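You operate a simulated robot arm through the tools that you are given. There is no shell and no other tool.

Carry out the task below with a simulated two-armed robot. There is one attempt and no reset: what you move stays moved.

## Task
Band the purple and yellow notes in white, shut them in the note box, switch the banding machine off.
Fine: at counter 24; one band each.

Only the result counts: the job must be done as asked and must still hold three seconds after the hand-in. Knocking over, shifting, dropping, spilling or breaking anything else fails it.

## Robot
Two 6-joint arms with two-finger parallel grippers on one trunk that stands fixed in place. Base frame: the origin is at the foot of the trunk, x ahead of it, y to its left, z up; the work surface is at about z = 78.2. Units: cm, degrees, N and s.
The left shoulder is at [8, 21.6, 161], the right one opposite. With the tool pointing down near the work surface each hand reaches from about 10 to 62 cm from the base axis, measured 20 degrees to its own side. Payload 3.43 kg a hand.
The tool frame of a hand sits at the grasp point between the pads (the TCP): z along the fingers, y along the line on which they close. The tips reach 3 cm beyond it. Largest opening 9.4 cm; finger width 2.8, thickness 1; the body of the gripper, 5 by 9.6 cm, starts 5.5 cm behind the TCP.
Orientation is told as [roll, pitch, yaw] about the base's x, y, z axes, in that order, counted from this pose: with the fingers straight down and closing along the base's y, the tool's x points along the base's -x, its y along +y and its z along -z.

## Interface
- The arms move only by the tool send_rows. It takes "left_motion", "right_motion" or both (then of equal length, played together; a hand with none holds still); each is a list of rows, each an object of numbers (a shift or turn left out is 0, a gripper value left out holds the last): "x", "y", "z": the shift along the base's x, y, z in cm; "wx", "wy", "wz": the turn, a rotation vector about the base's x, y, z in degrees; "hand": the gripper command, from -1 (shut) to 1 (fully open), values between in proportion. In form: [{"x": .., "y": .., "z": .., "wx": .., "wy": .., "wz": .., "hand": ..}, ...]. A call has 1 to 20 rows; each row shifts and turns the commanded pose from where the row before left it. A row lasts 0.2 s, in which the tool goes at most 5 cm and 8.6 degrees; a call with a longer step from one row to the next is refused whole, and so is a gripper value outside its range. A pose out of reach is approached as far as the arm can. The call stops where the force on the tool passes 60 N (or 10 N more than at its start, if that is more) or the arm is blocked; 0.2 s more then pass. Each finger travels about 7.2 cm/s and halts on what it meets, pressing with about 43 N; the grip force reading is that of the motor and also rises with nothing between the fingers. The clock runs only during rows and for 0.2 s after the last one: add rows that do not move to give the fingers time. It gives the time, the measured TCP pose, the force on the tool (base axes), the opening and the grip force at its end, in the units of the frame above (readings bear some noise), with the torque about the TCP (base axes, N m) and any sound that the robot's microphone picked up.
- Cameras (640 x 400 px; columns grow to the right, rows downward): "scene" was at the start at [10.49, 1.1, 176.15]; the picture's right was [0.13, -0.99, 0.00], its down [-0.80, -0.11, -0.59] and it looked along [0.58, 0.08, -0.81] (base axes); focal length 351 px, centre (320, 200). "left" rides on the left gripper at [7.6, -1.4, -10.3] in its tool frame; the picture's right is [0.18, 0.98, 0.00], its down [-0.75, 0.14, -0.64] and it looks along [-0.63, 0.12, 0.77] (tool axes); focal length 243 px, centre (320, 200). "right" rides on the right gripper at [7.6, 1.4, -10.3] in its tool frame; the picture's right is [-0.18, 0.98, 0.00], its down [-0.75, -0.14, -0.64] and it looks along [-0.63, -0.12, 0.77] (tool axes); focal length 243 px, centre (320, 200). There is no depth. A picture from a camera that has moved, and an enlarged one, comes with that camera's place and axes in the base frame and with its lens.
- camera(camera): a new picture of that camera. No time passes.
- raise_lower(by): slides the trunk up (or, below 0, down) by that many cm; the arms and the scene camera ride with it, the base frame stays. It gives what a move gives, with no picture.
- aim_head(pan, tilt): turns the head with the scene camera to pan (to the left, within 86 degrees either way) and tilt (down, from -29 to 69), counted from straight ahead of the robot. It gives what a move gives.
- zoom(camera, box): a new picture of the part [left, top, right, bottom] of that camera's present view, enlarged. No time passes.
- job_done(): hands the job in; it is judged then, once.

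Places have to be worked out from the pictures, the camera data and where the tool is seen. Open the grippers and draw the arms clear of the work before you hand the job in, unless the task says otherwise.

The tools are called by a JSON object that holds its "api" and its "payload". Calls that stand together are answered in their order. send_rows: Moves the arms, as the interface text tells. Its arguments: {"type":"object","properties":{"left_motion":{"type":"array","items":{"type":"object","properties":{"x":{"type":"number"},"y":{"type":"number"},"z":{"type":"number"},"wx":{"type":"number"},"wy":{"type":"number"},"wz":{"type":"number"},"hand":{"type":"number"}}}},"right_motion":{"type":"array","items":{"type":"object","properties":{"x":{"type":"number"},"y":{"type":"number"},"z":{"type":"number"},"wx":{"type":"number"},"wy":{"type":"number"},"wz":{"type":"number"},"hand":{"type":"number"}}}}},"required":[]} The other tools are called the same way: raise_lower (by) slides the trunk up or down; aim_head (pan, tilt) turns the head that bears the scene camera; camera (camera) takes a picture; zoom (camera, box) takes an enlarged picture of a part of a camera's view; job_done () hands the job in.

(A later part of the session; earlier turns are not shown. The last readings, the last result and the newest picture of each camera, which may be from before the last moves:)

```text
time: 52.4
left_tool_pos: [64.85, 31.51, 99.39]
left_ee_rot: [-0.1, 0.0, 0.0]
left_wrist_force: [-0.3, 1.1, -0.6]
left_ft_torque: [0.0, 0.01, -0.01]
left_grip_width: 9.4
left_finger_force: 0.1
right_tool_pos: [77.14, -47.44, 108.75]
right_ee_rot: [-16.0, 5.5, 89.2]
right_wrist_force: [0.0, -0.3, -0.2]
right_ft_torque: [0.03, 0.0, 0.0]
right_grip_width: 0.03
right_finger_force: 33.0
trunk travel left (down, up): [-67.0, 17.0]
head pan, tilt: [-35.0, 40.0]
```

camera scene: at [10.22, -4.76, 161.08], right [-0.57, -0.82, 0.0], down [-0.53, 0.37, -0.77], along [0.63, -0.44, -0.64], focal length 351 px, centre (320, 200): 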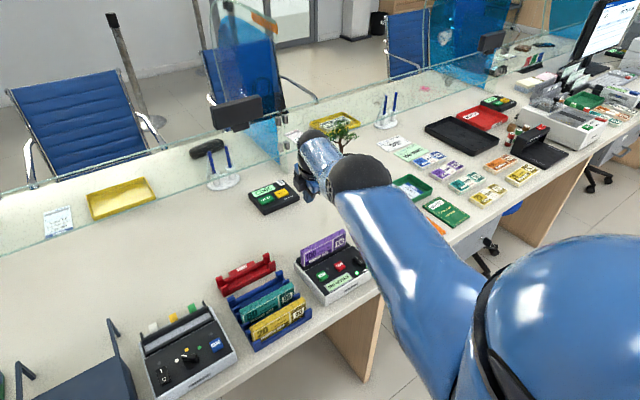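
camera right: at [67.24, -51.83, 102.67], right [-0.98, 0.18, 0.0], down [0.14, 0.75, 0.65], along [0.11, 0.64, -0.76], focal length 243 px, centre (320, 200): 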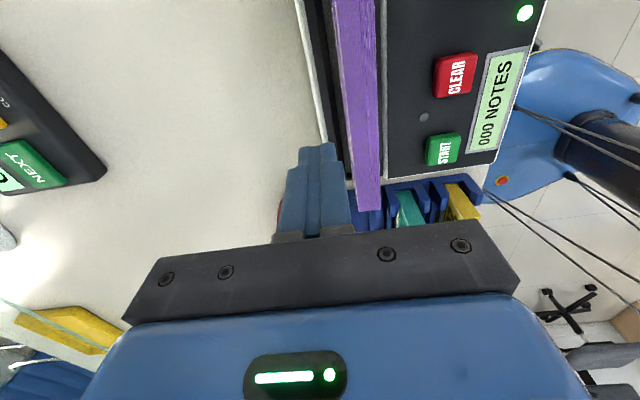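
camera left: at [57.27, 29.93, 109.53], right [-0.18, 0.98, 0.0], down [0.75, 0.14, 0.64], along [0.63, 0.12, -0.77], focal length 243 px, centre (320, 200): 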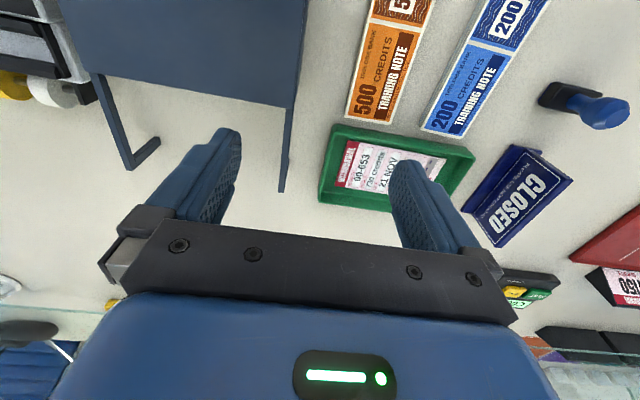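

Neither outward nor inward moves change the radius: the arm is exactly straight. I test whether swinging down along the sphere and then pulling inward directly frees the elbow.

{"api": "send_rows", "payload": {"right_motion": [{"x": -0.5, "y": 0.2, "z": -4.8}, {"x": -0.9, "y": 0.34, "z": -4.7}, {"x": -0.6, "y": 0.22, "z": -0.5}, {"x": -1.2, "y": 0.44}, {}, {}]}}

```text
time: 53.8
left_tool_pos: [64.84, 31.49, 99.43]
left_ee_rot: [0.0, 0.1, 0.1]
left_wrist_force: [0.9, 0.1, -0.2]
left_ft_torque: [-0.02, 0.02, -0.01]
left_grip_width: 9.38
left_finger_force: 0.0
right_tool_pos: [75.57, -46.88, 98.14]
right_ee_rot: [-15.9, 5.6, 89.3]
right_wrist_force: [0.9, -0.3, 0.0]
right_ft_torque: [0.04, 0.02, 0.01]
right_grip_width: 0.01
right_finger_force: 32.7
right hand out of reach, approached as far as the arm can: row 2, 3, 4
trunk travel left (down, up): [-67.0, 17.0]
head pan, tilt: [-35.0, 40.0]
```

I try ratcheting with pitch strokes about the wrist, with no outward pushes: first pitch the fingers back past vertical, then test inward.

{"api": "send_rows", "payload": {"right_motion": [{"x": -2.88, "y": 1.08, "z": -0.69, "wx": 3.0, "wy": 8.03}, {"x": -2.94, "y": 1.1, "z": -0.21, "wx": 3.0, "wy": 8.03}, {"x": -2.94, "y": 1.1, "z": 0.26, "wx": 3.0, "wy": 8.03}, {"x": -0.5, "y": 0.18}, {"x": -1, "y": 0.36}, {}]}}

```text
time: 55.2
left_tool_pos: [64.73, 31.56, 99.44]
left_ee_rot: [0.0, 0.0, -0.1]
left_wrist_force: [-0.2, -0.1, -0.6]
left_ft_torque: [0.01, 0.0, -0.02]
left_grip_width: 9.41
left_finger_force: 0.2
right_tool_pos: [67.04, -43.74, 97.55]
right_ee_rot: [8.3, -3.5, 89.8]
right_wrist_force: [0.4, -0.4, 0.1]
right_ft_torque: [-0.02, -0.03, 0.0]
right_grip_width: 0.01
right_finger_force: 33.0
right hand out of reach, approached as far as the arm can: row 4, 5
trunk travel left (down, up): [-67.0, 17.0]
head pan, tilt: [-35.0, 40.0]
```

Now the opposite stroke: pitch the fingers outward by five steps about the wrist and then pull inward.

{"api": "send_rows", "payload": {"right_motion": [{"x": 2.94, "y": -1.1, "z": -0.26, "wx": -3.0, "wy": -8.03}, {"x": 2.94, "y": -1.1, "z": 0.21, "wx": -3.0, "wy": -8.03}, {"x": 2.88, "y": -1.08, "z": 0.69, "wx": -3.0, "wy": -8.03}, {"x": 2.75, "y": -1.03, "z": 1.13, "wx": -3.0, "wy": -8.03}, {"x": 2.56, "y": -0.96, "z": 1.56, "wx": -3.0, "wy": -8.03}, {"x": -0.3, "y": 0.1}, {"x": -0.6, "y": 0.2}, {"x": -1, "y": 0.36}, {}]}}

{"api": "camera", "payload": {"camera": "scene"}}

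```text
time: 57.2
left_tool_pos: [64.78, 31.47, 99.35]
left_ee_rot: [0.0, 0.0, 0.0]
left_wrist_force: [0.3, 0.1, -1.2]
left_ft_torque: [0.0, 0.04, -0.01]
left_grip_width: 9.42
left_finger_force: 0.1
right_tool_pos: [80.84, -48.77, 100.58]
right_ee_rot: [-32.3, 11.1, 86.8]
right_wrist_force: [-1.2, -0.2, -0.3]
right_ft_torque: [0.0, 0.01, -0.03]
right_grip_width: 0.0
right_finger_force: 33.0
right hand out of reach, approached as far as the arm can: row 7, 8
trunk travel left (down, up): [-67.0, 17.0]
head pan, tilt: [-35.0, 40.0]
```

```text
taken
camera scene: at [10.22, -4.75, 161.08], right [-0.57, -0.82, 0.0], down [-0.53, 0.37, -0.77], along [0.63, -0.44, -0.64], focal length 351 px, centre (320, 200)
```

scene: 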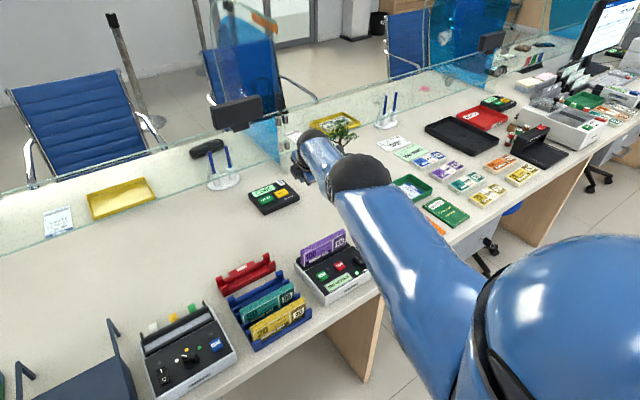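

I check whether small outward steps actually move the hand (to tell hyper-extended from straight).

{"api": "send_rows", "payload": {"right_motion": [{"x": 0.37, "y": -0.14}, {}, {}]}}

{"api": "send_rows", "payload": {"right_motion": [{"x": 0.37, "y": -0.14}, {}, {}]}}

{"api": "send_rows", "payload": {"right_motion": [{"x": 0.37, "y": -0.14}, {}, {}]}}

```text
time: 58.0
left_tool_pos: [64.75, 31.54, 99.33]
left_ee_rot: [0.0, 0.1, 0.0]
left_wrist_force: [1.0, -0.7, 0.0]
left_ft_torque: [-0.01, 0.03, 0.04]
left_grip_width: 9.39
left_finger_force: 0.0
right_tool_pos: [80.9, -48.87, 100.59]
right_ee_rot: [-32.4, 11.1, 86.9]
right_wrist_force: [0.0, 0.1, 0.0]
right_ft_torque: [-0.01, 0.02, 0.0]
right_grip_width: 0.0
right_finger_force: 32.8
trunk travel left (down, up): [-67.0, 17.0]
head pan, tilt: [-35.0, 40.0]
```

```text
time: 58.8
left_tool_pos: [64.82, 31.46, 99.22]
left_ee_rot: [-0.1, 0.0, 0.0]
left_wrist_force: [-0.2, 0.1, 0.3]
left_ft_torque: [0.0, -0.02, -0.05]
left_grip_width: 9.39
left_finger_force: 0.0
right_tool_pos: [81.02, -48.91, 100.59]
right_ee_rot: [-32.3, 11.1, 86.9]
right_wrist_force: [-0.8, -0.5, 0.5]
right_ft_torque: [0.01, -0.01, -0.02]
right_grip_width: 0.0
right_finger_force: 33.0
right hand out of reach, approached as far as the arm can: row 1
trunk travel left (down, up): [-67.0, 17.0]
head pan, tilt: [-35.0, 40.0]
```

```text
time: 59.6
left_tool_pos: [64.76, 31.44, 99.39]
left_ee_rot: [0.0, 0.0, -0.1]
left_wrist_force: [0.0, 0.2, 0.2]
left_ft_torque: [0.02, 0.0, 0.0]
left_grip_width: 9.4
left_finger_force: 0.0
right_tool_pos: [81.06, -48.87, 100.56]
right_ee_rot: [-32.3, 11.1, 86.9]
right_wrist_force: [0.1, -1.0, -1.2]
right_ft_torque: [0.05, 0.01, -0.01]
right_grip_width: 0.01
right_finger_force: 33.2
right hand out of reach, approached as far as the arm can: row 1
trunk travel left (down, up): [-67.0, 17.0]
head pan, tilt: [-35.0, 40.0]
```

The hand did creep out 0.2 cm, so it is now nearly straight. From here I pitch further outward about the wrist (three steps) and then pull inward.

{"api": "send_rows", "payload": {"right_motion": [{"x": 2.31, "y": -0.87, "z": 1.95, "wx": -3.0, "wy": -8.03}, {"x": 2.02, "y": -0.76, "z": 2.3, "wx": -3.0, "wy": -8.03}, {"x": 1.67, "y": -0.62, "z": 2.6, "wx": -3.0, "wy": -8.03}, {"x": -0.4, "y": 0.15}, {"x": -0.6, "y": 0.2}, {"x": -1, "y": 0.36}, {"x": -1, "y": 0.36}, {}]}}

```text
time: 61.4
left_tool_pos: [64.82, 31.45, 99.33]
left_ee_rot: [0.0, 0.0, 0.0]
left_wrist_force: [0.7, 0.5, 0.2]
left_ft_torque: [0.01, 0.01, -0.01]
left_grip_width: 9.38
left_finger_force: 0.0
right_tool_pos: [86.52, -50.97, 106.82]
right_ee_rot: [-58.0, 17.5, 80.4]
right_wrist_force: [-0.6, 0.5, 0.3]
right_ft_torque: [0.02, -0.01, 0.0]
right_grip_width: 0.02
right_finger_force: 32.6
right hand out of reach, approached as far as the arm can: row 5, 6, 7
trunk travel left (down, up): [-67.0, 17.0]
head pan, tilt: [-35.0, 40.0]
```

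Next test: creep outward to full stretch, then pitch the fingers back (opposite stroke) and pull inward.

{"api": "send_rows", "payload": {"right_motion": [{"x": 0.3, "y": -0.11}, {"x": 0.15, "y": -0.05}, {"x": -1.67, "y": 0.62, "z": -2.6, "wx": 3.0, "wy": 8.03}, {"x": -2.02, "y": 0.76, "z": -2.3, "wx": 3.0, "wy": 8.03}, {"x": -2.31, "y": 0.87, "z": -1.95, "wx": 3.0, "wy": 8.03}, {"x": -2.56, "y": 0.96, "z": -1.56, "wx": 3.0, "wy": 8.03}, {"x": -2.75, "y": 1.03, "z": -1.13, "wx": 3.0, "wy": 8.03}, {"x": -2.88, "y": 1.08, "z": -0.69, "wx": 3.0, "wy": 8.03}, {"x": -0.4, "y": 0.15}, {"x": -0.6, "y": 0.2}, {"x": -1, "y": 0.36}, {}]}}

```text
time: 64.0
left_tool_pos: [64.84, 31.47, 99.34]
left_ee_rot: [0.0, 0.0, 0.1]
left_wrist_force: [-0.1, -0.1, -0.3]
left_ft_torque: [0.0, 0.02, 0.03]
left_grip_width: 9.37
left_finger_force: 0.1
right_tool_pos: [70.76, -45.25, 96.57]
right_ee_rot: [-7.8, 2.6, 89.9]
right_wrist_force: [0.4, -0.5, 0.4]
right_ft_torque: [0.0, 0.0, 0.01]
right_grip_width: 0.01
right_finger_force: 33.1
trunk travel left (down, up): [-67.0, 17.0]
head pan, tilt: [-35.0, 40.0]
```

That freed the elbow — all inward rows are now reachable. I bring the tool upright again and move inward over the START button, keeping the tips above the pack.

{"api": "send_rows", "payload": {"right_motion": [{"x": -2.8, "y": 1.05, "z": -0.2, "wx": 2.85, "wy": 7.6}, {"x": -1.5, "y": 0.6, "z": -0.5}, {"x": -2.5, "y": 1.2, "z": -0.5}, {"x": -2.5, "y": 1.2, "z": -0.5}, {"x": -2.5, "y": 1.2, "z": -0.5}, {}]}}

{"api": "aim_head", "payload": {"pan": 0, "tilt": 55}}

{"api": "camera", "payload": {"camera": "scene"}}

{"api": "camera", "payload": {"camera": "right"}}

```text
time: 65.4
left_tool_pos: [64.77, 31.51, 99.4]
left_ee_rot: [0.0, 0.0, -0.1]
left_wrist_force: [0.1, 0.1, -0.1]
left_ft_torque: [0.0, -0.02, -0.02]
left_grip_width: 9.39
left_finger_force: 0.0
right_tool_pos: [59.03, -40.0, 94.4]
right_ee_rot: [-0.2, -0.2, 90.1]
right_wrist_force: [-0.3, 1.0, -0.5]
right_ft_torque: [0.01, -0.01, 0.0]
right_grip_width: 0.0
right_finger_force: 33.1
trunk travel left (down, up): [-67.0, 17.0]
head pan, tilt: [-35.0, 40.0]
```

```text
time: 66.4
left_tool_pos: [64.86, 31.53, 99.38]
left_ee_rot: [0.0, 0.0, 0.0]
left_wrist_force: [-0.7, -0.3, 0.1]
left_ft_torque: [0.02, 0.0, -0.03]
left_grip_width: 9.41
left_finger_force: 0.1
right_tool_pos: [58.89, -40.01, 94.52]
right_ee_rot: [-0.3, -0.3, 89.9]
right_wrist_force: [0.1, -1.1, 0.1]
right_ft_torque: [0.02, 0.02, 0.01]
right_grip_width: 0.0
right_finger_force: 32.8
trunk travel left (down, up): [-67.0, 17.0]
head pan, tilt: [0.0, 55.0]
```

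```text
taken
camera scene: at [10.45, 0.13, 159.02], right [0.0, -1.0, 0.0], down [-0.82, 0.0, -0.57], along [0.57, 0.0, -0.82], focal length 351 px, centre (320, 200)
```

scene: 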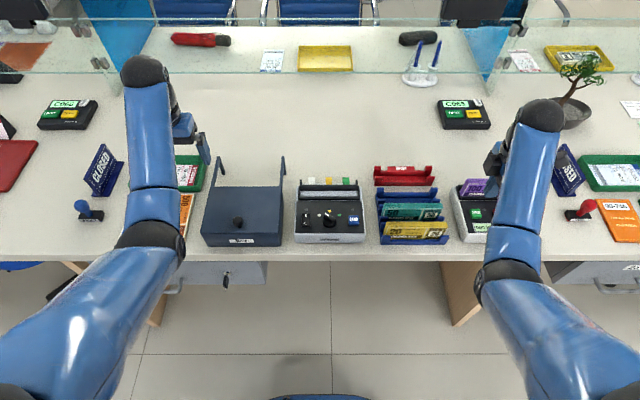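

```text
taken
camera right: at [57.37, -47.62, 104.75], right [-0.98, 0.18, 0.0], down [0.14, 0.75, 0.65], along [0.12, 0.63, -0.76], focal length 243 px, centre (320, 200)
```

right: 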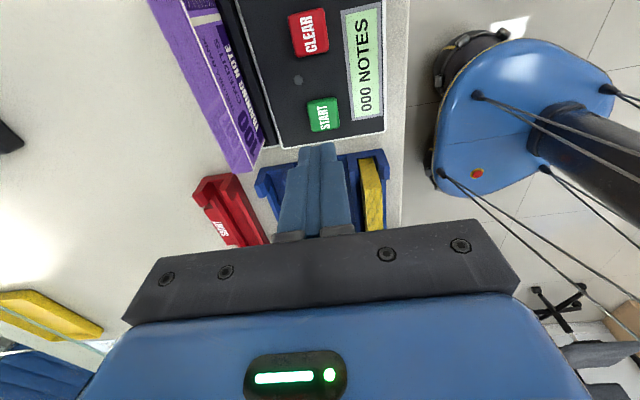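

Posture is back to normal and the tips hang right over START (≈58.6,-40). I press it once, slowly.

{"api": "send_rows", "payload": {"right_motion": [{"x": -0.3, "y": 0.2, "z": -3}, {"z": -2.6}, {"z": -0.4}, {"z": -0.3}, {}]}}

{"api": "zoom", "payload": {"camera": "right", "box": [220, 30, 420, 180]}}

```text
time: 67.6
left_tool_pos: [64.83, 31.49, 99.3]
left_ee_rot: [-0.1, 0.1, 0.1]
left_wrist_force: [-1.2, 0.1, 0.6]
left_ft_torque: [0.01, 0.03, -0.01]
left_grip_width: 9.4
left_finger_force: 0.2
right_tool_pos: [58.72, -39.69, 88.05]
right_ee_rot: [-0.2, -0.1, 90.1]
right_wrist_force: [-0.1, 0.2, 0.3]
right_ft_torque: [-0.03, 0.0, -0.02]
right_grip_width: 0.02
right_finger_force: 33.0
trunk travel left (down, up): [-67.0, 17.0]
head pan, tilt: [0.0, 55.0]
```

```text
2.67 times, centred on (320, 105) of right
camera zoom: at [57.11, -47.37, 98.36], right [-0.98, 0.18, 0.0], down [0.14, 0.75, 0.65], along [0.12, 0.63, -0.76], focal length 647 px, centre (320, 453)
```

zoom: 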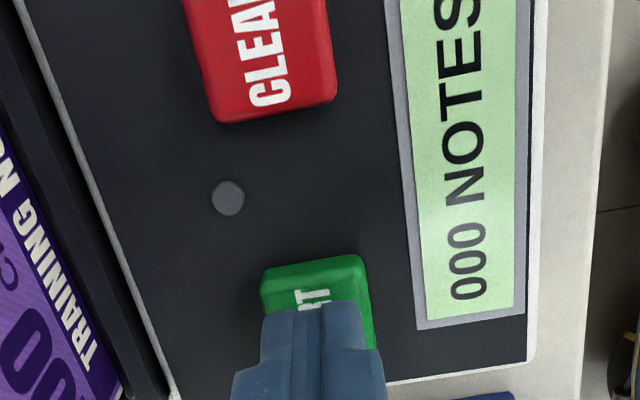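

Tip is over the button, about 1 cm above. Pressing in small steps.

{"api": "send_rows", "payload": {"right_motion": [{"z": -0.3}, {"z": -0.3}, {"z": -0.25}, {"z": -0.25}, {}]}}

{"api": "zoom", "payload": {"camera": "right", "box": [220, 30, 420, 180]}}

```text
time: 68.8
left_tool_pos: [64.87, 31.48, 99.33]
left_ee_rot: [0.0, -0.1, 0.0]
left_wrist_force: [0.1, 0.2, 0.0]
left_ft_torque: [-0.02, 0.01, -0.01]
left_grip_width: 9.4
left_finger_force: 0.0
right_tool_pos: [58.63, -39.69, 87.07]
right_ee_rot: [-0.4, -0.2, 90.0]
right_wrist_force: [0.3, -0.3, 0.6]
right_ft_torque: [-0.04, -0.03, -0.02]
right_grip_width: 0.0
right_finger_force: 33.3
trunk travel left (down, up): [-67.0, 17.0]
head pan, tilt: [0.0, 55.0]
```

```text
2.67 times, centred on (320, 105) of right
camera zoom: at [57.07, -47.36, 97.29], right [-0.98, 0.18, 0.0], down [0.14, 0.75, 0.65], along [0.12, 0.63, -0.76], focal length 647 px, centre (320, 453)
```

zoom: 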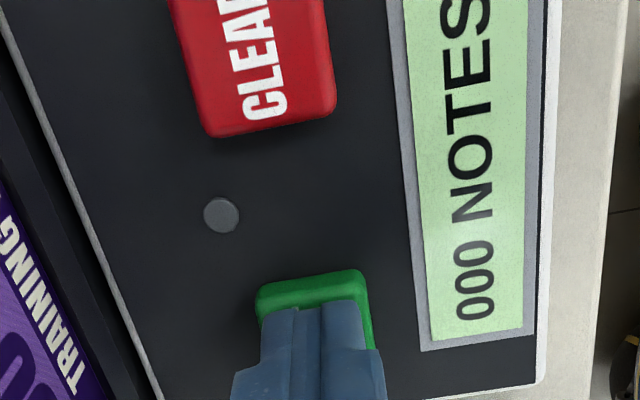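

Nearly touching (tip z≈84.1). A few more small steps.

{"api": "send_rows", "payload": {"right_motion": [{"z": -0.2}, {"z": -0.2}, {}]}}

{"api": "zoom", "payload": {"camera": "right", "box": [220, 30, 420, 180]}}

```text
time: 69.6
left_tool_pos: [64.74, 31.58, 99.48]
left_ee_rot: [-0.1, 0.0, 0.0]
left_wrist_force: [-0.3, -0.7, -0.5]
left_ft_torque: [0.02, 0.0, -0.01]
left_grip_width: 9.42
left_finger_force: 0.0
right_tool_pos: [58.69, -39.66, 86.74]
right_ee_rot: [-0.3, -0.3, 90.1]
right_wrist_force: [1.0, 0.1, 4.1]
right_ft_torque: [-0.05, -0.02, 0.06]
right_grip_width: 0.01
right_finger_force: 33.1
trunk travel left (down, up): [-67.0, 17.0]
head pan, tilt: [0.0, 55.0]
heard: click
```

```text
2.67 times, centred on (320, 105) of right
camera zoom: at [57.06, -47.35, 96.95], right [-0.98, 0.18, 0.0], down [0.14, 0.75, 0.64], along [0.12, 0.63, -0.76], focal length 647 px, centre (320, 453)
```

zoom: 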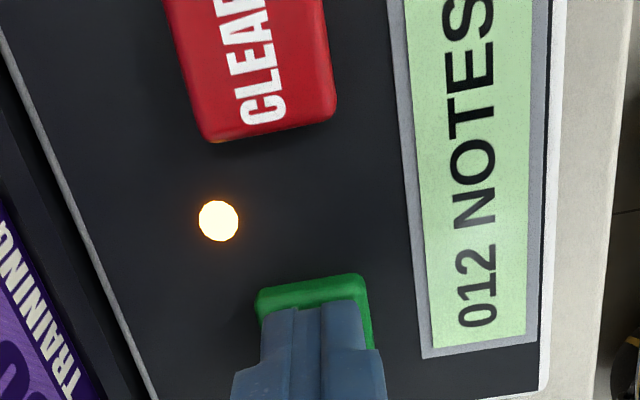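

A click: the counter is counting (012 so far). I lift off and let it finish.

{"api": "send_rows", "payload": {"right_motion": [{"z": 1.5}, {"z": 2}, {}, {}, {}, {}, {}]}}

{"api": "zoom", "payload": {"camera": "right", "box": [200, 0, 420, 180]}}

{"api": "zoom", "payload": {"camera": "scene", "box": [440, 160, 560, 250]}}

```text
time: 71.2
left_tool_pos: [64.85, 31.34, 99.33]
left_ee_rot: [0.0, 0.1, 0.1]
left_wrist_force: [0.3, 0.1, -0.1]
left_ft_torque: [-0.03, 0.02, -0.02]
left_grip_width: 9.4
left_finger_force: 0.1
right_tool_pos: [58.62, -39.59, 90.26]
right_ee_rot: [-0.2, -0.1, 90.0]
right_wrist_force: [0.6, -0.3, -0.6]
right_ft_torque: [-0.01, 0.0, 0.02]
right_grip_width: 0.0
right_finger_force: 32.9
trunk travel left (down, up): [-67.0, 17.0]
head pan, tilt: [0.0, 55.0]
```

```text
2.22 times, centred on (310, 90) of right
camera zoom: at [57.04, -47.33, 100.43], right [-0.98, 0.18, 0.0], down [0.14, 0.75, 0.65], along [0.12, 0.63, -0.76], focal length 539 px, centre (342, 444)
```

zoom: 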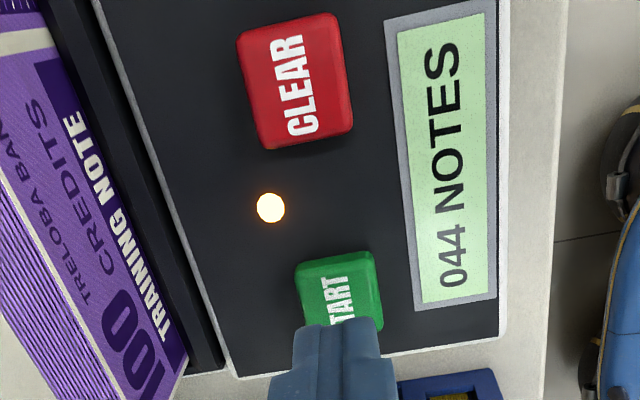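

```text
4.44 times, centred on (500, 205) of scene
camera zoom: at [10.46, 0.12, 159.01], right [0.0, -1.0, 0.0], down [-0.82, 0.0, -0.57], along [0.57, 0.0, -0.82], focal length 1559 px, centre (-480, 178)
```

zoom: 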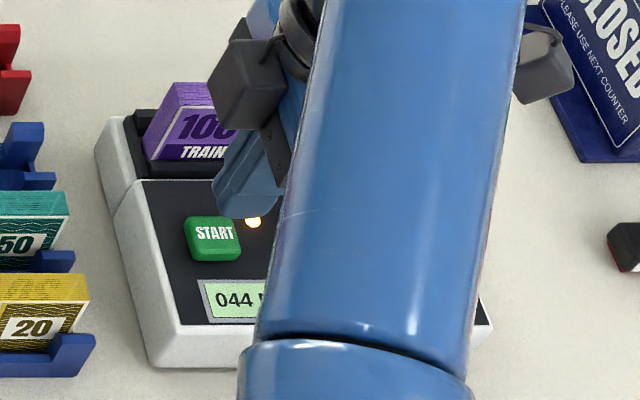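

It has passed 24, so "24" is indeed the station number. I let the count finish.

{"api": "send_rows", "payload": {"right_motion": [{"z": 1}, {"z": 1}, {}, {}, {}, {}, {}, {}, {}, {}, {}, {}, {}, {}, {}, {}, {}]}}

{"api": "zoom", "payload": {"camera": "right", "box": [200, 0, 420, 180]}}

```text
time: 74.8
left_tool_pos: [64.77, 31.39, 99.43]
left_ee_rot: [0.0, 0.0, -0.1]
left_wrist_force: [-0.2, 0.1, 0.6]
left_ft_torque: [0.0, -0.02, 0.03]
left_grip_width: 9.43
left_finger_force: 0.0
right_tool_pos: [58.7, -39.65, 92.17]
right_ee_rot: [-0.3, -0.2, 90.0]
right_wrist_force: [0.9, -0.8, -0.2]
right_ft_torque: [0.02, 0.01, -0.01]
right_grip_width: 0.03
right_finger_force: 33.0
trunk travel left (down, up): [-67.0, 17.0]
head pan, tilt: [0.0, 55.0]
```

```text
2.22 times, centred on (310, 90) of right
camera zoom: at [57.03, -47.35, 102.41], right [-0.98, 0.18, 0.0], down [0.14, 0.75, 0.65], along [0.12, 0.63, -0.76], focal length 539 px, centre (342, 444)
```

zoom: 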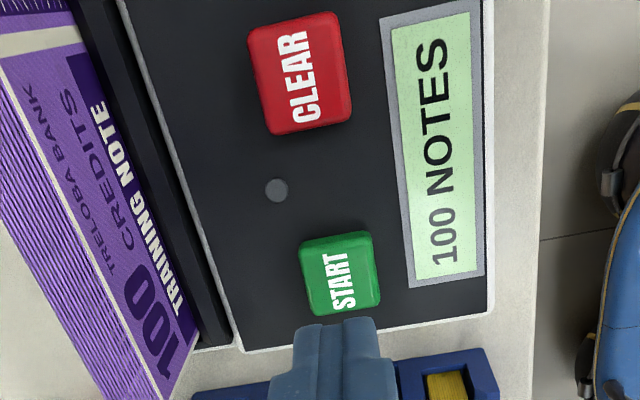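

100 notes, a full pack; no further counting needed. I open the gripper and move over the purple pack to take it out of the counter, lowering the trunk 2 cm for reach margin.

{"api": "send_rows", "payload": {"right_motion": [{"x": 1.8, "y": -1.4, "z": 1.5, "hand": 0.1}, {"x": 1.8, "y": -1.4, "z": 1.5}, {"x": 1.8, "y": -1.4, "z": 0.5}, {"x": 1.9, "y": -1.4}, {}]}}

{"api": "raise_lower", "payload": {"by": -2}}

{"api": "camera", "payload": {"camera": "right"}}

```text
time: 76.0
left_tool_pos: [64.72, 31.51, 99.38]
left_ee_rot: [-0.1, 0.0, 0.0]
left_wrist_force: [0.9, 0.6, -0.5]
left_ft_torque: [0.02, 0.01, -0.03]
left_grip_width: 9.39
left_finger_force: 0.0
right_tool_pos: [65.97, -45.28, 95.7]
right_ee_rot: [-0.2, -0.2, 90.1]
right_wrist_force: [-1.0, -0.3, -0.1]
right_ft_torque: [0.03, -0.01, -0.01]
right_grip_width: 5.17
right_finger_force: 0.1
trunk travel left (down, up): [-67.0, 17.0]
head pan, tilt: [0.0, 55.0]
```

```text
time: 76.7
left_tool_pos: [64.88, 31.48, 97.42]
left_ee_rot: [0.1, -0.1, -0.1]
left_wrist_force: [0.2, 0.3, 0.1]
left_ft_torque: [0.01, -0.01, 0.03]
left_grip_width: 9.37
left_finger_force: 0.1
right_tool_pos: [65.92, -45.23, 93.67]
right_ee_rot: [-0.2, -0.2, 90.1]
right_wrist_force: [-0.1, -0.1, 0.6]
right_ft_torque: [0.02, 0.0, 0.02]
right_grip_width: 5.16
right_finger_force: 0.0
trunk travel left (down, up): [-65.0, 19.0]
head pan, tilt: [0.0, 55.0]
```

```text
taken
camera right: at [64.38, -52.92, 103.91], right [-0.98, 0.18, 0.0], down [0.14, 0.75, 0.65], along [0.12, 0.63, -0.76], focal length 243 px, centre (320, 200)
```

right: 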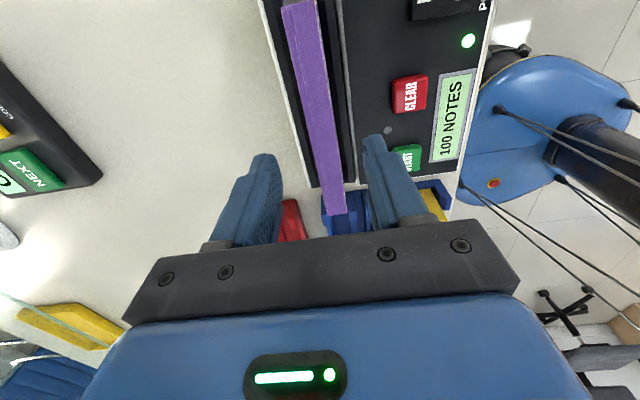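

The pack centre reads x≈65.7. I descend over it with a small x correction and grip it.

{"api": "send_rows", "payload": {"right_motion": [{"x": -0.15, "z": -2}, {"z": -1.5}, {"z": -0.8}, {"z": -0.5}, {}]}}

{"api": "camera", "payload": {"camera": "right"}}

```text
time: 77.9
left_tool_pos: [64.8, 31.41, 97.4]
left_ee_rot: [0.0, 0.0, 0.0]
left_wrist_force: [-0.2, 0.0, 0.5]
left_ft_torque: [-0.02, -0.02, 0.0]
left_grip_width: 9.38
left_finger_force: 0.0
right_tool_pos: [65.78, -45.25, 88.86]
right_ee_rot: [-0.3, -0.2, 90.0]
right_wrist_force: [0.4, 0.7, 0.0]
right_ft_torque: [-0.02, 0.03, 0.0]
right_grip_width: 5.18
right_finger_force: 0.0
trunk travel left (down, up): [-65.0, 19.0]
head pan, tilt: [0.0, 55.0]
```

```text
taken
camera right: at [64.2, -52.97, 99.12], right [-0.98, 0.18, 0.0], down [0.14, 0.75, 0.65], along [0.12, 0.63, -0.76], focal length 243 px, centre (320, 200)
```

right: 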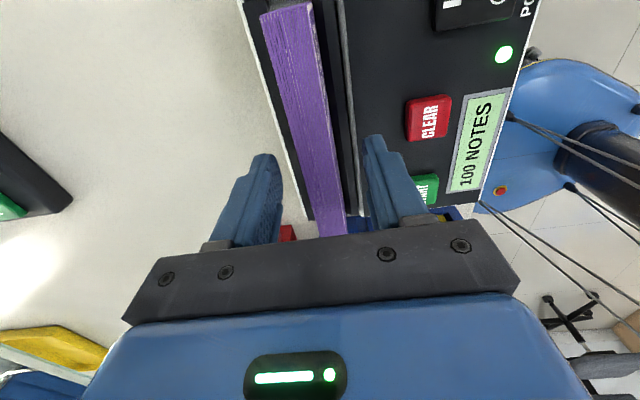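

{"api": "send_rows", "payload": {"right_motion": [{"x": -0.1, "hand": -1}, {}, {}, {}]}}

{"api": "send_rows", "payload": {"right_motion": [{"z": 0.5}, {"z": 1}, {"z": 2}, {"z": 2.5}, {"z": 2}, {}]}}

{"api": "camera", "payload": {"camera": "scene"}}

```text
time: 78.9
left_tool_pos: [64.76, 31.56, 97.33]
left_ee_rot: [0.0, 0.0, 0.0]
left_wrist_force: [0.6, -0.4, 0.1]
left_ft_torque: [0.0, 0.0, -0.01]
left_grip_width: 9.41
left_finger_force: 0.1
right_tool_pos: [65.77, -45.2, 88.94]
right_ee_rot: [-0.3, -0.3, 90.1]
right_wrist_force: [1.2, 0.6, 0.4]
right_ft_torque: [-0.07, -0.05, 0.02]
right_grip_width: 1.72
right_finger_force: 42.9
trunk travel left (down, up): [-65.0, 19.0]
head pan, tilt: [0.0, 55.0]
```

```text
time: 80.3
left_tool_pos: [64.73, 31.5, 97.38]
left_ee_rot: [0.0, 0.1, 0.0]
left_wrist_force: [0.4, 0.0, -0.1]
left_ft_torque: [0.01, 0.01, -0.01]
left_grip_width: 9.41
left_finger_force: 0.2
right_tool_pos: [65.64, -45.3, 96.88]
right_ee_rot: [-0.2, -0.2, 89.9]
right_wrist_force: [0.5, 0.5, -0.2]
right_ft_torque: [-0.01, 0.0, 0.01]
right_grip_width: 1.71
right_finger_force: 43.0
trunk travel left (down, up): [-65.0, 19.0]
head pan, tilt: [0.0, 55.0]
```

```text
taken
camera scene: at [10.5, 0.09, 157.01], right [0.0, -1.0, 0.0], down [-0.82, 0.0, -0.57], along [0.57, 0.0, -0.82], focal length 351 px, centre (320, 200)
```

scene: 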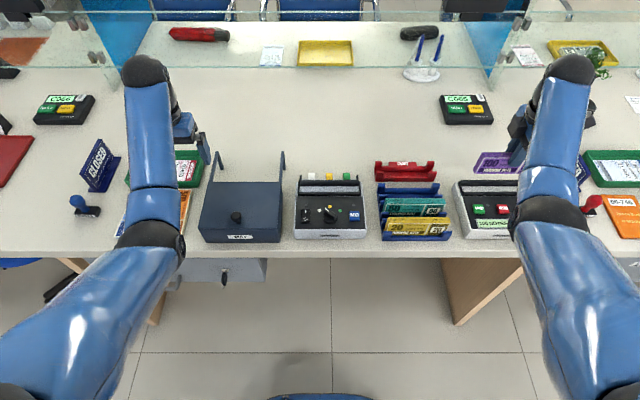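

Pack is gripped (1.7 cm, squared up) and lifted. I carry it over to the banding machine at z≈96, clear of the racks.

{"api": "send_rows", "payload": {"right_motion": [{"y": 3, "z": -0.4}, {"y": 4.8}, {"y": 4.8}, {"y": 4.8}, {"y": 4.8}, {"y": 4.8}, {"y": 4.8}, {"y": 4.8}, {"y": 4.3}, {"y": 2}, {"x": 0.1}, {}]}}

{"api": "camera", "payload": {"camera": "right"}}

{"api": "zoom", "payload": {"camera": "scene", "box": [285, 150, 375, 250]}}

```text
time: 82.9
left_tool_pos: [64.91, 31.68, 97.25]
left_ee_rot: [0.0, 0.0, 0.0]
left_wrist_force: [0.6, 0.0, 0.1]
left_ft_torque: [0.0, 0.02, -0.01]
left_grip_width: 9.41
left_finger_force: 0.0
right_tool_pos: [65.8, -2.34, 96.58]
right_ee_rot: [-0.1, -0.1, 90.0]
right_wrist_force: [0.0, 0.0, -0.4]
right_ft_torque: [0.0, -0.02, 0.0]
right_grip_width: 1.7
right_finger_force: 42.7
trunk travel left (down, up): [-65.0, 19.0]
head pan, tilt: [0.0, 55.0]
```

```text
taken
camera right: at [64.16, -10.0, 106.74], right [-0.98, 0.18, 0.0], down [0.14, 0.75, 0.65], along [0.12, 0.63, -0.76], focal length 243 px, centre (320, 200)
```

right: 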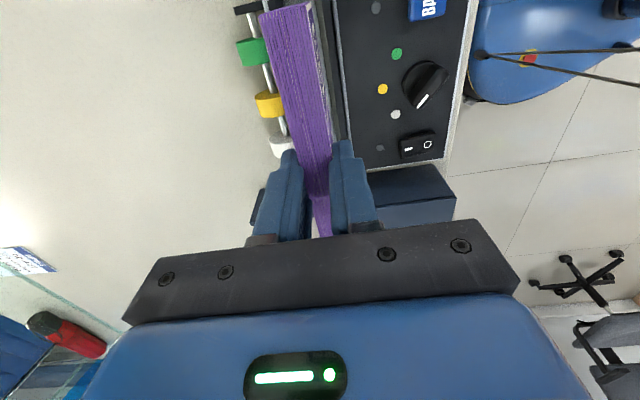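

```text
4.00 times, centred on (330, 200) of scene
camera zoom: at [10.48, 0.14, 157.01], right [0.0, -1.0, 0.0], down [-0.82, 0.0, -0.57], along [0.57, 0.0, -0.82], focal length 1403 px, centre (280, 200)
```

zoom: 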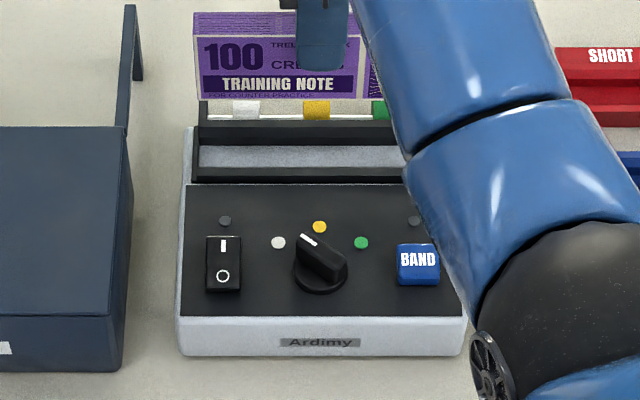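

Aligned over the banding slot in y. I lower to just above the rails and check closely.

{"api": "send_rows", "payload": {"right_motion": [{"z": -2.5}, {"z": -2}, {"z": -1}, {}]}}

{"api": "zoom", "payload": {"camera": "scene", "box": [290, 165, 350, 205]}}

{"api": "zoom", "payload": {"camera": "right", "box": [220, 0, 380, 160]}}

```text
time: 83.9
left_tool_pos: [64.82, 31.44, 97.39]
left_ee_rot: [0.0, 0.0, 0.0]
left_wrist_force: [-0.9, 1.0, 0.4]
left_ft_torque: [-0.01, -0.01, 0.02]
left_grip_width: 9.42
left_finger_force: 0.1
right_tool_pos: [65.8, -2.32, 90.91]
right_ee_rot: [-0.1, -0.2, 90.2]
right_wrist_force: [0.8, -0.4, -0.5]
right_ft_torque: [0.0, 0.03, 0.01]
right_grip_width: 1.71
right_finger_force: 42.8
trunk travel left (down, up): [-65.0, 19.0]
head pan, tilt: [0.0, 55.0]
```

```text
10.00 times, centred on (320, 185) of scene
camera zoom: at [10.48, 0.13, 157.01], right [0.0, -1.0, 0.0], down [-0.82, 0.0, -0.57], along [0.57, 0.0, -0.82], focal length 3508 px, centre (320, 350)
```

zoom: 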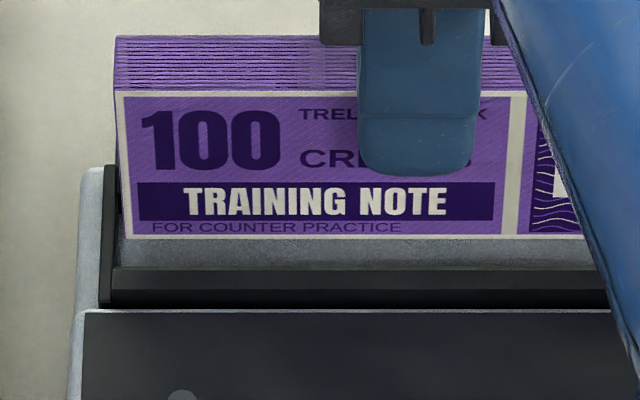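

```text
2.50 times, centred on (300, 80) of right
camera zoom: at [64.1, -10.03, 101.16], right [-0.98, 0.18, 0.0], down [0.14, 0.75, 0.65], along [0.12, 0.63, -0.76], focal length 606 px, centre (370, 500)
```

zoom: 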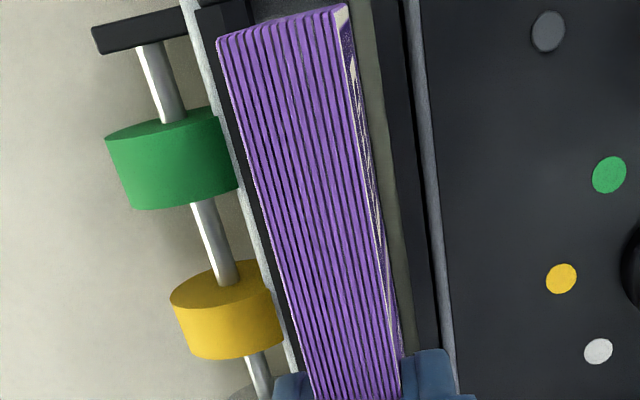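

Gaps at both ends look fine. I lower into the slot slowly.

{"api": "send_rows", "payload": {"right_motion": [{"z": -0.4, "y": 0.1}, {"z": -0.4}, {"z": -0.4}, {"z": -0.3}, {"z": -0.2}, {}]}}

{"api": "zoom", "payload": {"camera": "scene", "box": [290, 165, 350, 205]}}

```text
time: 85.3
left_tool_pos: [64.91, 31.44, 97.43]
left_ee_rot: [0.0, 0.0, 0.0]
left_wrist_force: [0.1, 0.2, -1.3]
left_ft_torque: [0.01, 0.03, -0.01]
left_grip_width: 9.4
left_finger_force: 0.0
right_tool_pos: [65.8, -2.11, 89.33]
right_ee_rot: [-0.2, -0.3, 90.1]
right_wrist_force: [-0.1, 0.0, -1.4]
right_ft_torque: [-0.01, -0.03, 0.0]
right_grip_width: 1.7
right_finger_force: 43.1
trunk travel left (down, up): [-65.0, 19.0]
head pan, tilt: [0.0, 55.0]
```

```text
10.00 times, centred on (320, 185) of scene
camera zoom: at [10.48, 0.13, 157.01], right [0.0, -1.0, 0.0], down [-0.82, 0.0, -0.57], along [0.57, 0.0, -0.82], focal length 3508 px, centre (320, 350)
```

zoom: 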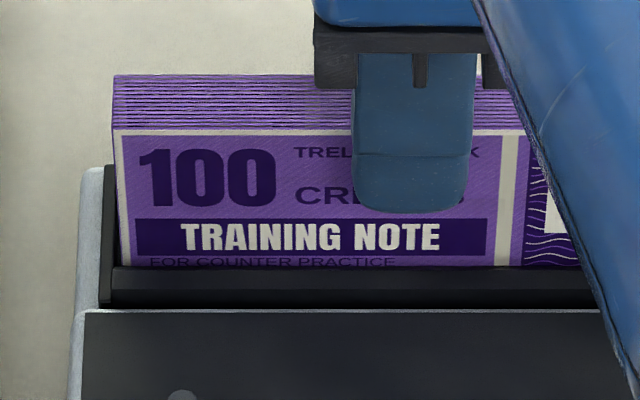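

Entering without force. A bit more down, with a tiny y correction, until the floor is felt.

{"api": "send_rows", "payload": {"right_motion": [{"z": -0.15, "y": -0.12}, {"z": -0.15}, {"z": -0.15}, {}]}}

```text
time: 86.3
left_tool_pos: [64.74, 31.42, 97.45]
left_ee_rot: [0.1, 0.1, 0.1]
left_wrist_force: [0.1, -0.1, -0.9]
left_ft_torque: [0.0, -0.02, -0.01]
left_grip_width: 9.43
left_finger_force: 0.0
right_tool_pos: [65.82, -2.28, 88.85]
right_ee_rot: [-0.3, -0.3, 90.1]
right_wrist_force: [-0.2, -1.1, 3.8]
right_ft_torque: [-0.15, 0.05, 0.01]
right_grip_width: 1.72
right_finger_force: 43.2
trunk travel left (down, up): [-65.0, 19.0]
head pan, tilt: [0.0, 55.0]
```

Floor contact felt (≈4 N). I release and rise away.

{"api": "send_rows", "payload": {"right_motion": [{"hand": -0.2}, {"hand": 0.0}, {}, {"z": 1.5}, {"z": 2.5}, {"z": 2.5}, {}]}}

{"api": "camera", "payload": {"camera": "right"}}

{"api": "zoom", "payload": {"camera": "scene", "box": [285, 150, 375, 250]}}

```text
time: 87.9
left_tool_pos: [64.83, 31.59, 97.32]
left_ee_rot: [0.0, 0.0, 0.0]
left_wrist_force: [0.1, -0.1, -0.6]
left_ft_torque: [-0.02, 0.02, 0.0]
left_grip_width: 9.41
left_finger_force: 0.2
right_tool_pos: [65.87, -2.37, 95.33]
right_ee_rot: [-0.2, -0.1, 89.9]
right_wrist_force: [-0.5, -0.7, 0.2]
right_ft_torque: [0.0, -0.01, 0.0]
right_grip_width: 4.72
right_finger_force: 0.0
trunk travel left (down, up): [-65.0, 19.0]
head pan, tilt: [0.0, 55.0]
```

```text
taken
camera right: at [64.2, -10.09, 105.61], right [-0.98, 0.18, 0.0], down [0.14, 0.75, 0.64], along [0.12, 0.63, -0.76], focal length 243 px, centre (320, 200)
```

right: 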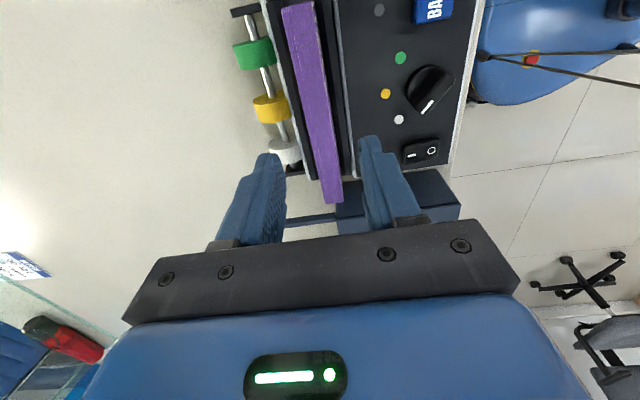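

```text
4.00 times, centred on (330, 200) of scene
camera zoom: at [10.48, 0.13, 157.01], right [0.0, -1.0, 0.0], down [-0.82, 0.0, -0.57], along [0.57, 0.0, -0.82], focal length 1403 px, centre (280, 200)
```

zoom: 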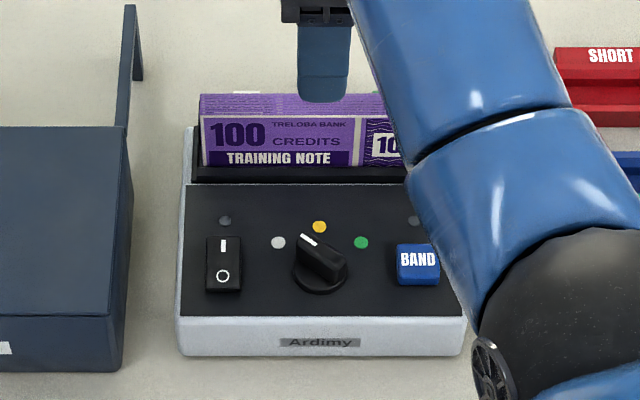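

The pack stands well in the slot. Next, the banding machine's power: I close the gripper and go over its "|" end at about (58.2,3.5).

{"api": "send_rows", "payload": {"right_motion": [{"hand": -1}, {"x": -2.6, "y": 2, "z": -0.6}, {"x": -2.6, "y": 2, "z": -0.6}, {"x": -2.4, "y": 1.9, "z": -0.6}, {"z": -1.5}, {}]}}

{"api": "zoom", "payload": {"camera": "right", "box": [200, 20, 440, 220]}}

{"api": "zoom", "payload": {"camera": "scene", "box": [285, 150, 375, 250]}}

```text
time: 89.3
left_tool_pos: [64.81, 31.51, 97.39]
left_ee_rot: [0.0, 0.0, 0.1]
left_wrist_force: [0.2, -0.1, 0.0]
left_ft_torque: [0.01, 0.01, 0.0]
left_grip_width: 9.4
left_finger_force: 0.1
right_tool_pos: [58.16, 3.54, 91.98]
right_ee_rot: [-0.3, -0.3, 90.1]
right_wrist_force: [0.6, 0.2, 0.1]
right_ft_torque: [-0.03, 0.0, 0.03]
right_grip_width: 0.02
right_finger_force: 32.3
trunk travel left (down, up): [-65.0, 19.0]
head pan, tilt: [0.0, 55.0]
```

```text
2.00 times, centred on (320, 120) of right
camera zoom: at [56.63, -4.18, 102.25], right [-0.98, 0.18, 0.0], down [0.14, 0.75, 0.65], along [0.12, 0.63, -0.76], focal length 485 px, centre (320, 360)
```

zoom: 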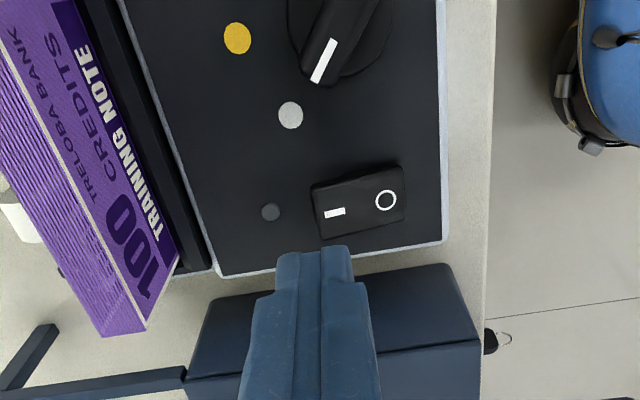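

```text
4.00 times, centred on (330, 200) of scene
camera zoom: at [10.47, 0.13, 157.01], right [0.0, -1.0, 0.0], down [-0.82, 0.0, -0.57], along [0.57, 0.0, -0.82], focal length 1403 px, centre (280, 200)
```

zoom: 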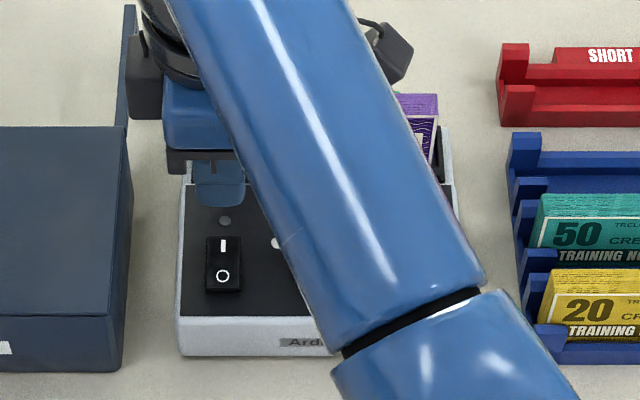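

The rocker's "|" is at about (57.6,3.4), under the tips. I descend and press it.

{"api": "send_rows", "payload": {"right_motion": [{"z": -2.5, "x": -0.15, "y": -0.1}, {"z": -1.8}, {"z": -0.3}, {"z": -0.3}, {"z": -0.25}, {}]}}

{"api": "zoom", "payload": {"camera": "right", "box": [200, 20, 440, 220]}}

```text
time: 90.7
left_tool_pos: [64.69, 31.4, 97.45]
left_ee_rot: [0.0, -0.1, 0.0]
left_wrist_force: [-0.9, -0.4, 0.5]
left_ft_torque: [-0.01, -0.02, -0.03]
left_grip_width: 9.39
left_finger_force: 0.0
right_tool_pos: [57.95, 3.42, 87.0]
right_ee_rot: [-0.4, -0.2, 90.0]
right_wrist_force: [2.3, -0.9, 13.3]
right_ft_torque: [-0.13, 0.02, 0.02]
right_grip_width: 0.01
right_finger_force: 33.1
trunk travel left (down, up): [-65.0, 19.0]
head pan, tilt: [0.0, 55.0]
```

```text
2.00 times, centred on (320, 120) of right
camera zoom: at [56.4, -4.23, 97.31], right [-0.98, 0.18, -0.01], down [0.14, 0.75, 0.65], along [0.12, 0.63, -0.76], focal length 485 px, centre (320, 360)
```

zoom: 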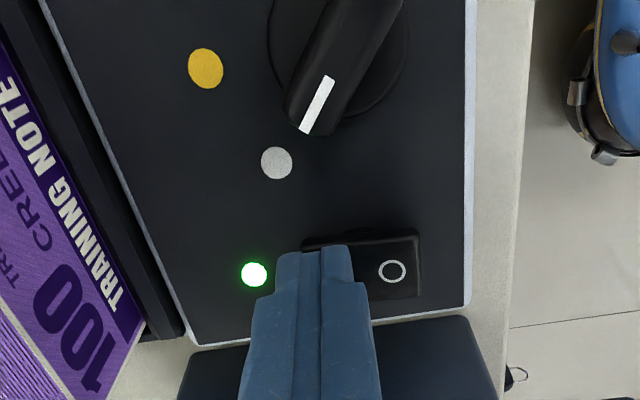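

Power lamp is green and the pointer lies toward the white dot. I rise and move over the BAND button near (56.7,-8.6).

{"api": "send_rows", "payload": {"right_motion": [{"z": 2}, {"z": 2.8}, {"x": -0.3, "y": -4}, {"x": -0.4, "y": -4}, {"x": -0.4, "y": -4}, {}]}}

{"api": "zoom", "payload": {"camera": "right", "box": [200, 20, 440, 220]}}

{"api": "zoom", "payload": {"camera": "scene", "box": [285, 150, 375, 250]}}

```text
time: 92.1
left_tool_pos: [64.8, 31.55, 97.37]
left_ee_rot: [0.1, -0.1, 0.1]
left_wrist_force: [-0.6, -0.5, -0.2]
left_ft_torque: [0.0, 0.0, 0.0]
left_grip_width: 9.4
left_finger_force: 0.0
right_tool_pos: [57.17, -8.38, 91.54]
right_ee_rot: [-0.2, -0.2, 90.0]
right_wrist_force: [0.9, 0.0, 0.0]
right_ft_torque: [-0.02, 0.03, -0.03]
right_grip_width: 0.0
right_finger_force: 32.9
trunk travel left (down, up): [-65.0, 19.0]
head pan, tilt: [0.0, 55.0]
```

```text
2.00 times, centred on (320, 120) of right
camera zoom: at [55.54, -16.18, 101.72], right [-0.98, 0.18, 0.0], down [0.14, 0.75, 0.65], along [0.12, 0.63, -0.76], focal length 485 px, centre (320, 360)
```

zoom: 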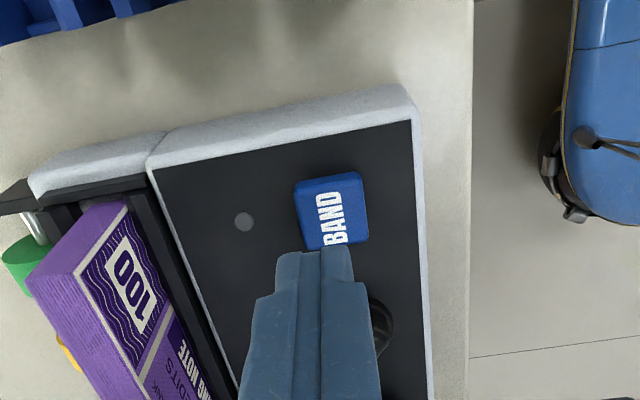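

```text
4.00 times, centred on (330, 200) of scene
camera zoom: at [10.47, 0.18, 157.01], right [0.0, -1.0, 0.0], down [-0.82, 0.0, -0.57], along [0.57, 0.0, -0.82], focal length 1403 px, centre (280, 200)
```

zoom: 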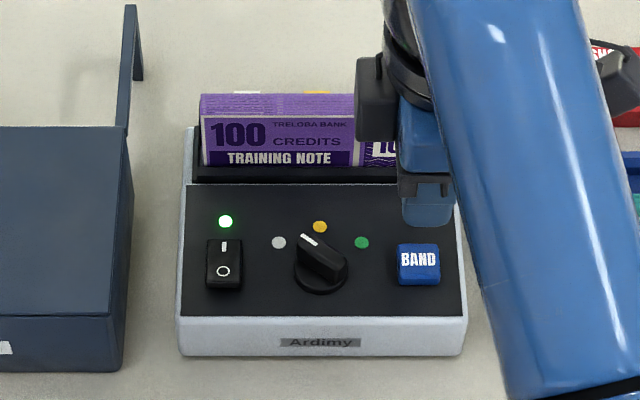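

BAND is at about (56.6,-8.8) and the pointer is on white. I press BAND once.

{"api": "send_rows", "payload": {"right_motion": [{"x": -0.45, "y": -0.35, "z": -2}, {"z": -1.8}, {"z": -0.4}, {"z": -0.3}, {"z": -0.2}, {}]}}

{"api": "zoom", "payload": {"camera": "right", "box": [200, 20, 440, 220]}}

```text
time: 93.5
left_tool_pos: [64.83, 31.48, 97.37]
left_ee_rot: [0.0, -0.1, -0.1]
left_wrist_force: [-0.3, 1.0, 0.6]
left_ft_torque: [0.0, 0.03, 0.01]
left_grip_width: 9.39
left_finger_force: 0.1
right_tool_pos: [56.46, -8.96, 87.18]
right_ee_rot: [-0.3, -0.2, 90.0]
right_wrist_force: [1.2, 0.4, 2.6]
right_ft_torque: [-0.02, -0.03, -0.04]
right_grip_width: 0.0
right_finger_force: 32.7
trunk travel left (down, up): [-65.0, 19.0]
head pan, tilt: [0.0, 55.0]
```

```text
2.00 times, centred on (320, 120) of right
camera zoom: at [54.91, -16.57, 97.28], right [-0.98, 0.18, 0.0], down [0.14, 0.75, 0.65], along [0.12, 0.63, -0.76], focal length 485 px, centre (320, 360)
```

zoom: 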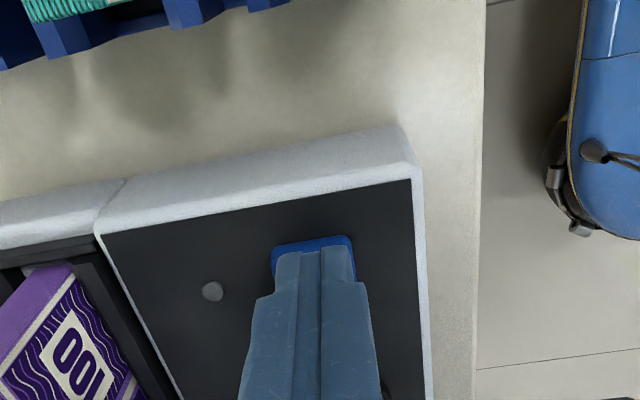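

Contact just begins (2.6 N). Two more tiny steps; I stop as soon as a click is heard.

{"api": "send_rows", "payload": {"right_motion": [{"z": -0.15}, {"z": -0.15}, {}]}}

{"api": "zoom", "payload": {"camera": "right", "box": [200, 20, 440, 220]}}

```text
time: 94.3
left_tool_pos: [64.76, 31.44, 97.42]
left_ee_rot: [0.0, 0.0, 0.0]
left_wrist_force: [0.2, 0.0, 0.0]
left_ft_torque: [-0.03, -0.01, -0.01]
left_grip_width: 9.42
left_finger_force: 0.0
right_tool_pos: [56.44, -9.01, 86.8]
right_ee_rot: [-0.3, -0.1, 90.0]
right_wrist_force: [0.3, -1.3, 2.2]
right_ft_torque: [0.01, -0.05, 0.03]
right_grip_width: 0.0
right_finger_force: 33.0
trunk travel left (down, up): [-65.0, 19.0]
head pan, tilt: [0.0, 55.0]
heard: click
```

```text
2.00 times, centred on (320, 120) of right
camera zoom: at [54.88, -16.57, 96.96], right [-0.98, 0.18, 0.0], down [0.14, 0.75, 0.65], along [0.12, 0.63, -0.76], focal length 485 px, centre (320, 360)
```

zoom: 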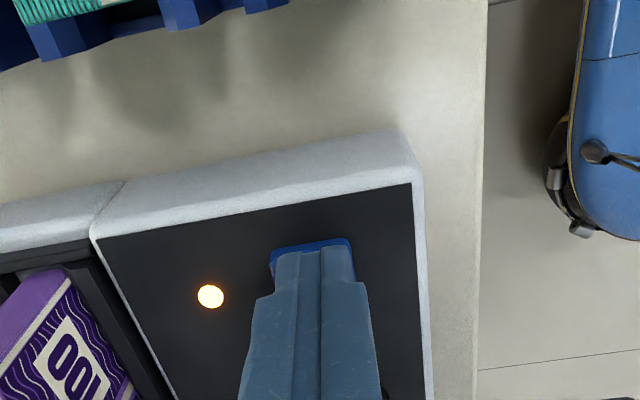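

Clicked, busy lamp lit. I lift off and wait for the cycle to end.

{"api": "send_rows", "payload": {"right_motion": [{"z": 2}, {"z": 2.5}, {}, {}, {}, {}, {}, {}, {}, {}, {}, {}, {}, {}]}}

{"api": "zoom", "payload": {"camera": "scene", "box": [285, 150, 375, 250]}}

{"api": "camera", "payload": {"camera": "right"}}

```text
time: 97.3
left_tool_pos: [64.93, 31.51, 97.39]
left_ee_rot: [0.1, 0.0, 0.0]
left_wrist_force: [-0.3, 0.0, -0.4]
left_ft_torque: [-0.01, 0.0, -0.01]
left_grip_width: 9.42
left_finger_force: 0.2
right_tool_pos: [56.5, -9.05, 91.0]
right_ee_rot: [-0.4, -0.2, 90.0]
right_wrist_force: [0.3, 0.8, -0.4]
right_ft_torque: [-0.03, 0.01, 0.02]
right_grip_width: 0.0
right_finger_force: 32.9
trunk travel left (down, up): [-65.0, 19.0]
head pan, tilt: [0.0, 55.0]
```

```text
4.00 times, centred on (330, 200) of scene
camera zoom: at [10.46, 0.13, 157.01], right [0.0, -1.0, 0.0], down [-0.82, 0.0, -0.57], along [0.57, 0.0, -0.82], focal length 1403 px, centre (280, 200)
```

zoom: 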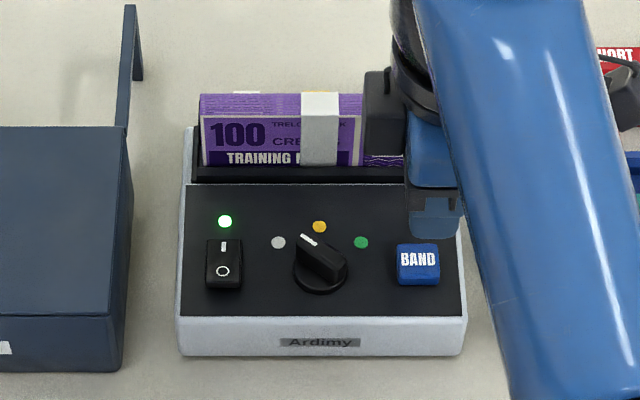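

```text
taken
camera right: at [54.93, -16.63, 101.29], right [-0.98, 0.18, -0.01], down [0.14, 0.75, 0.65], along [0.12, 0.63, -0.76], focal length 243 px, centre (320, 200)
```

right: 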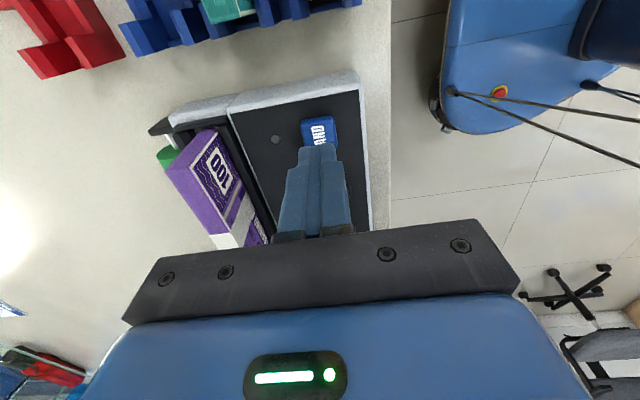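

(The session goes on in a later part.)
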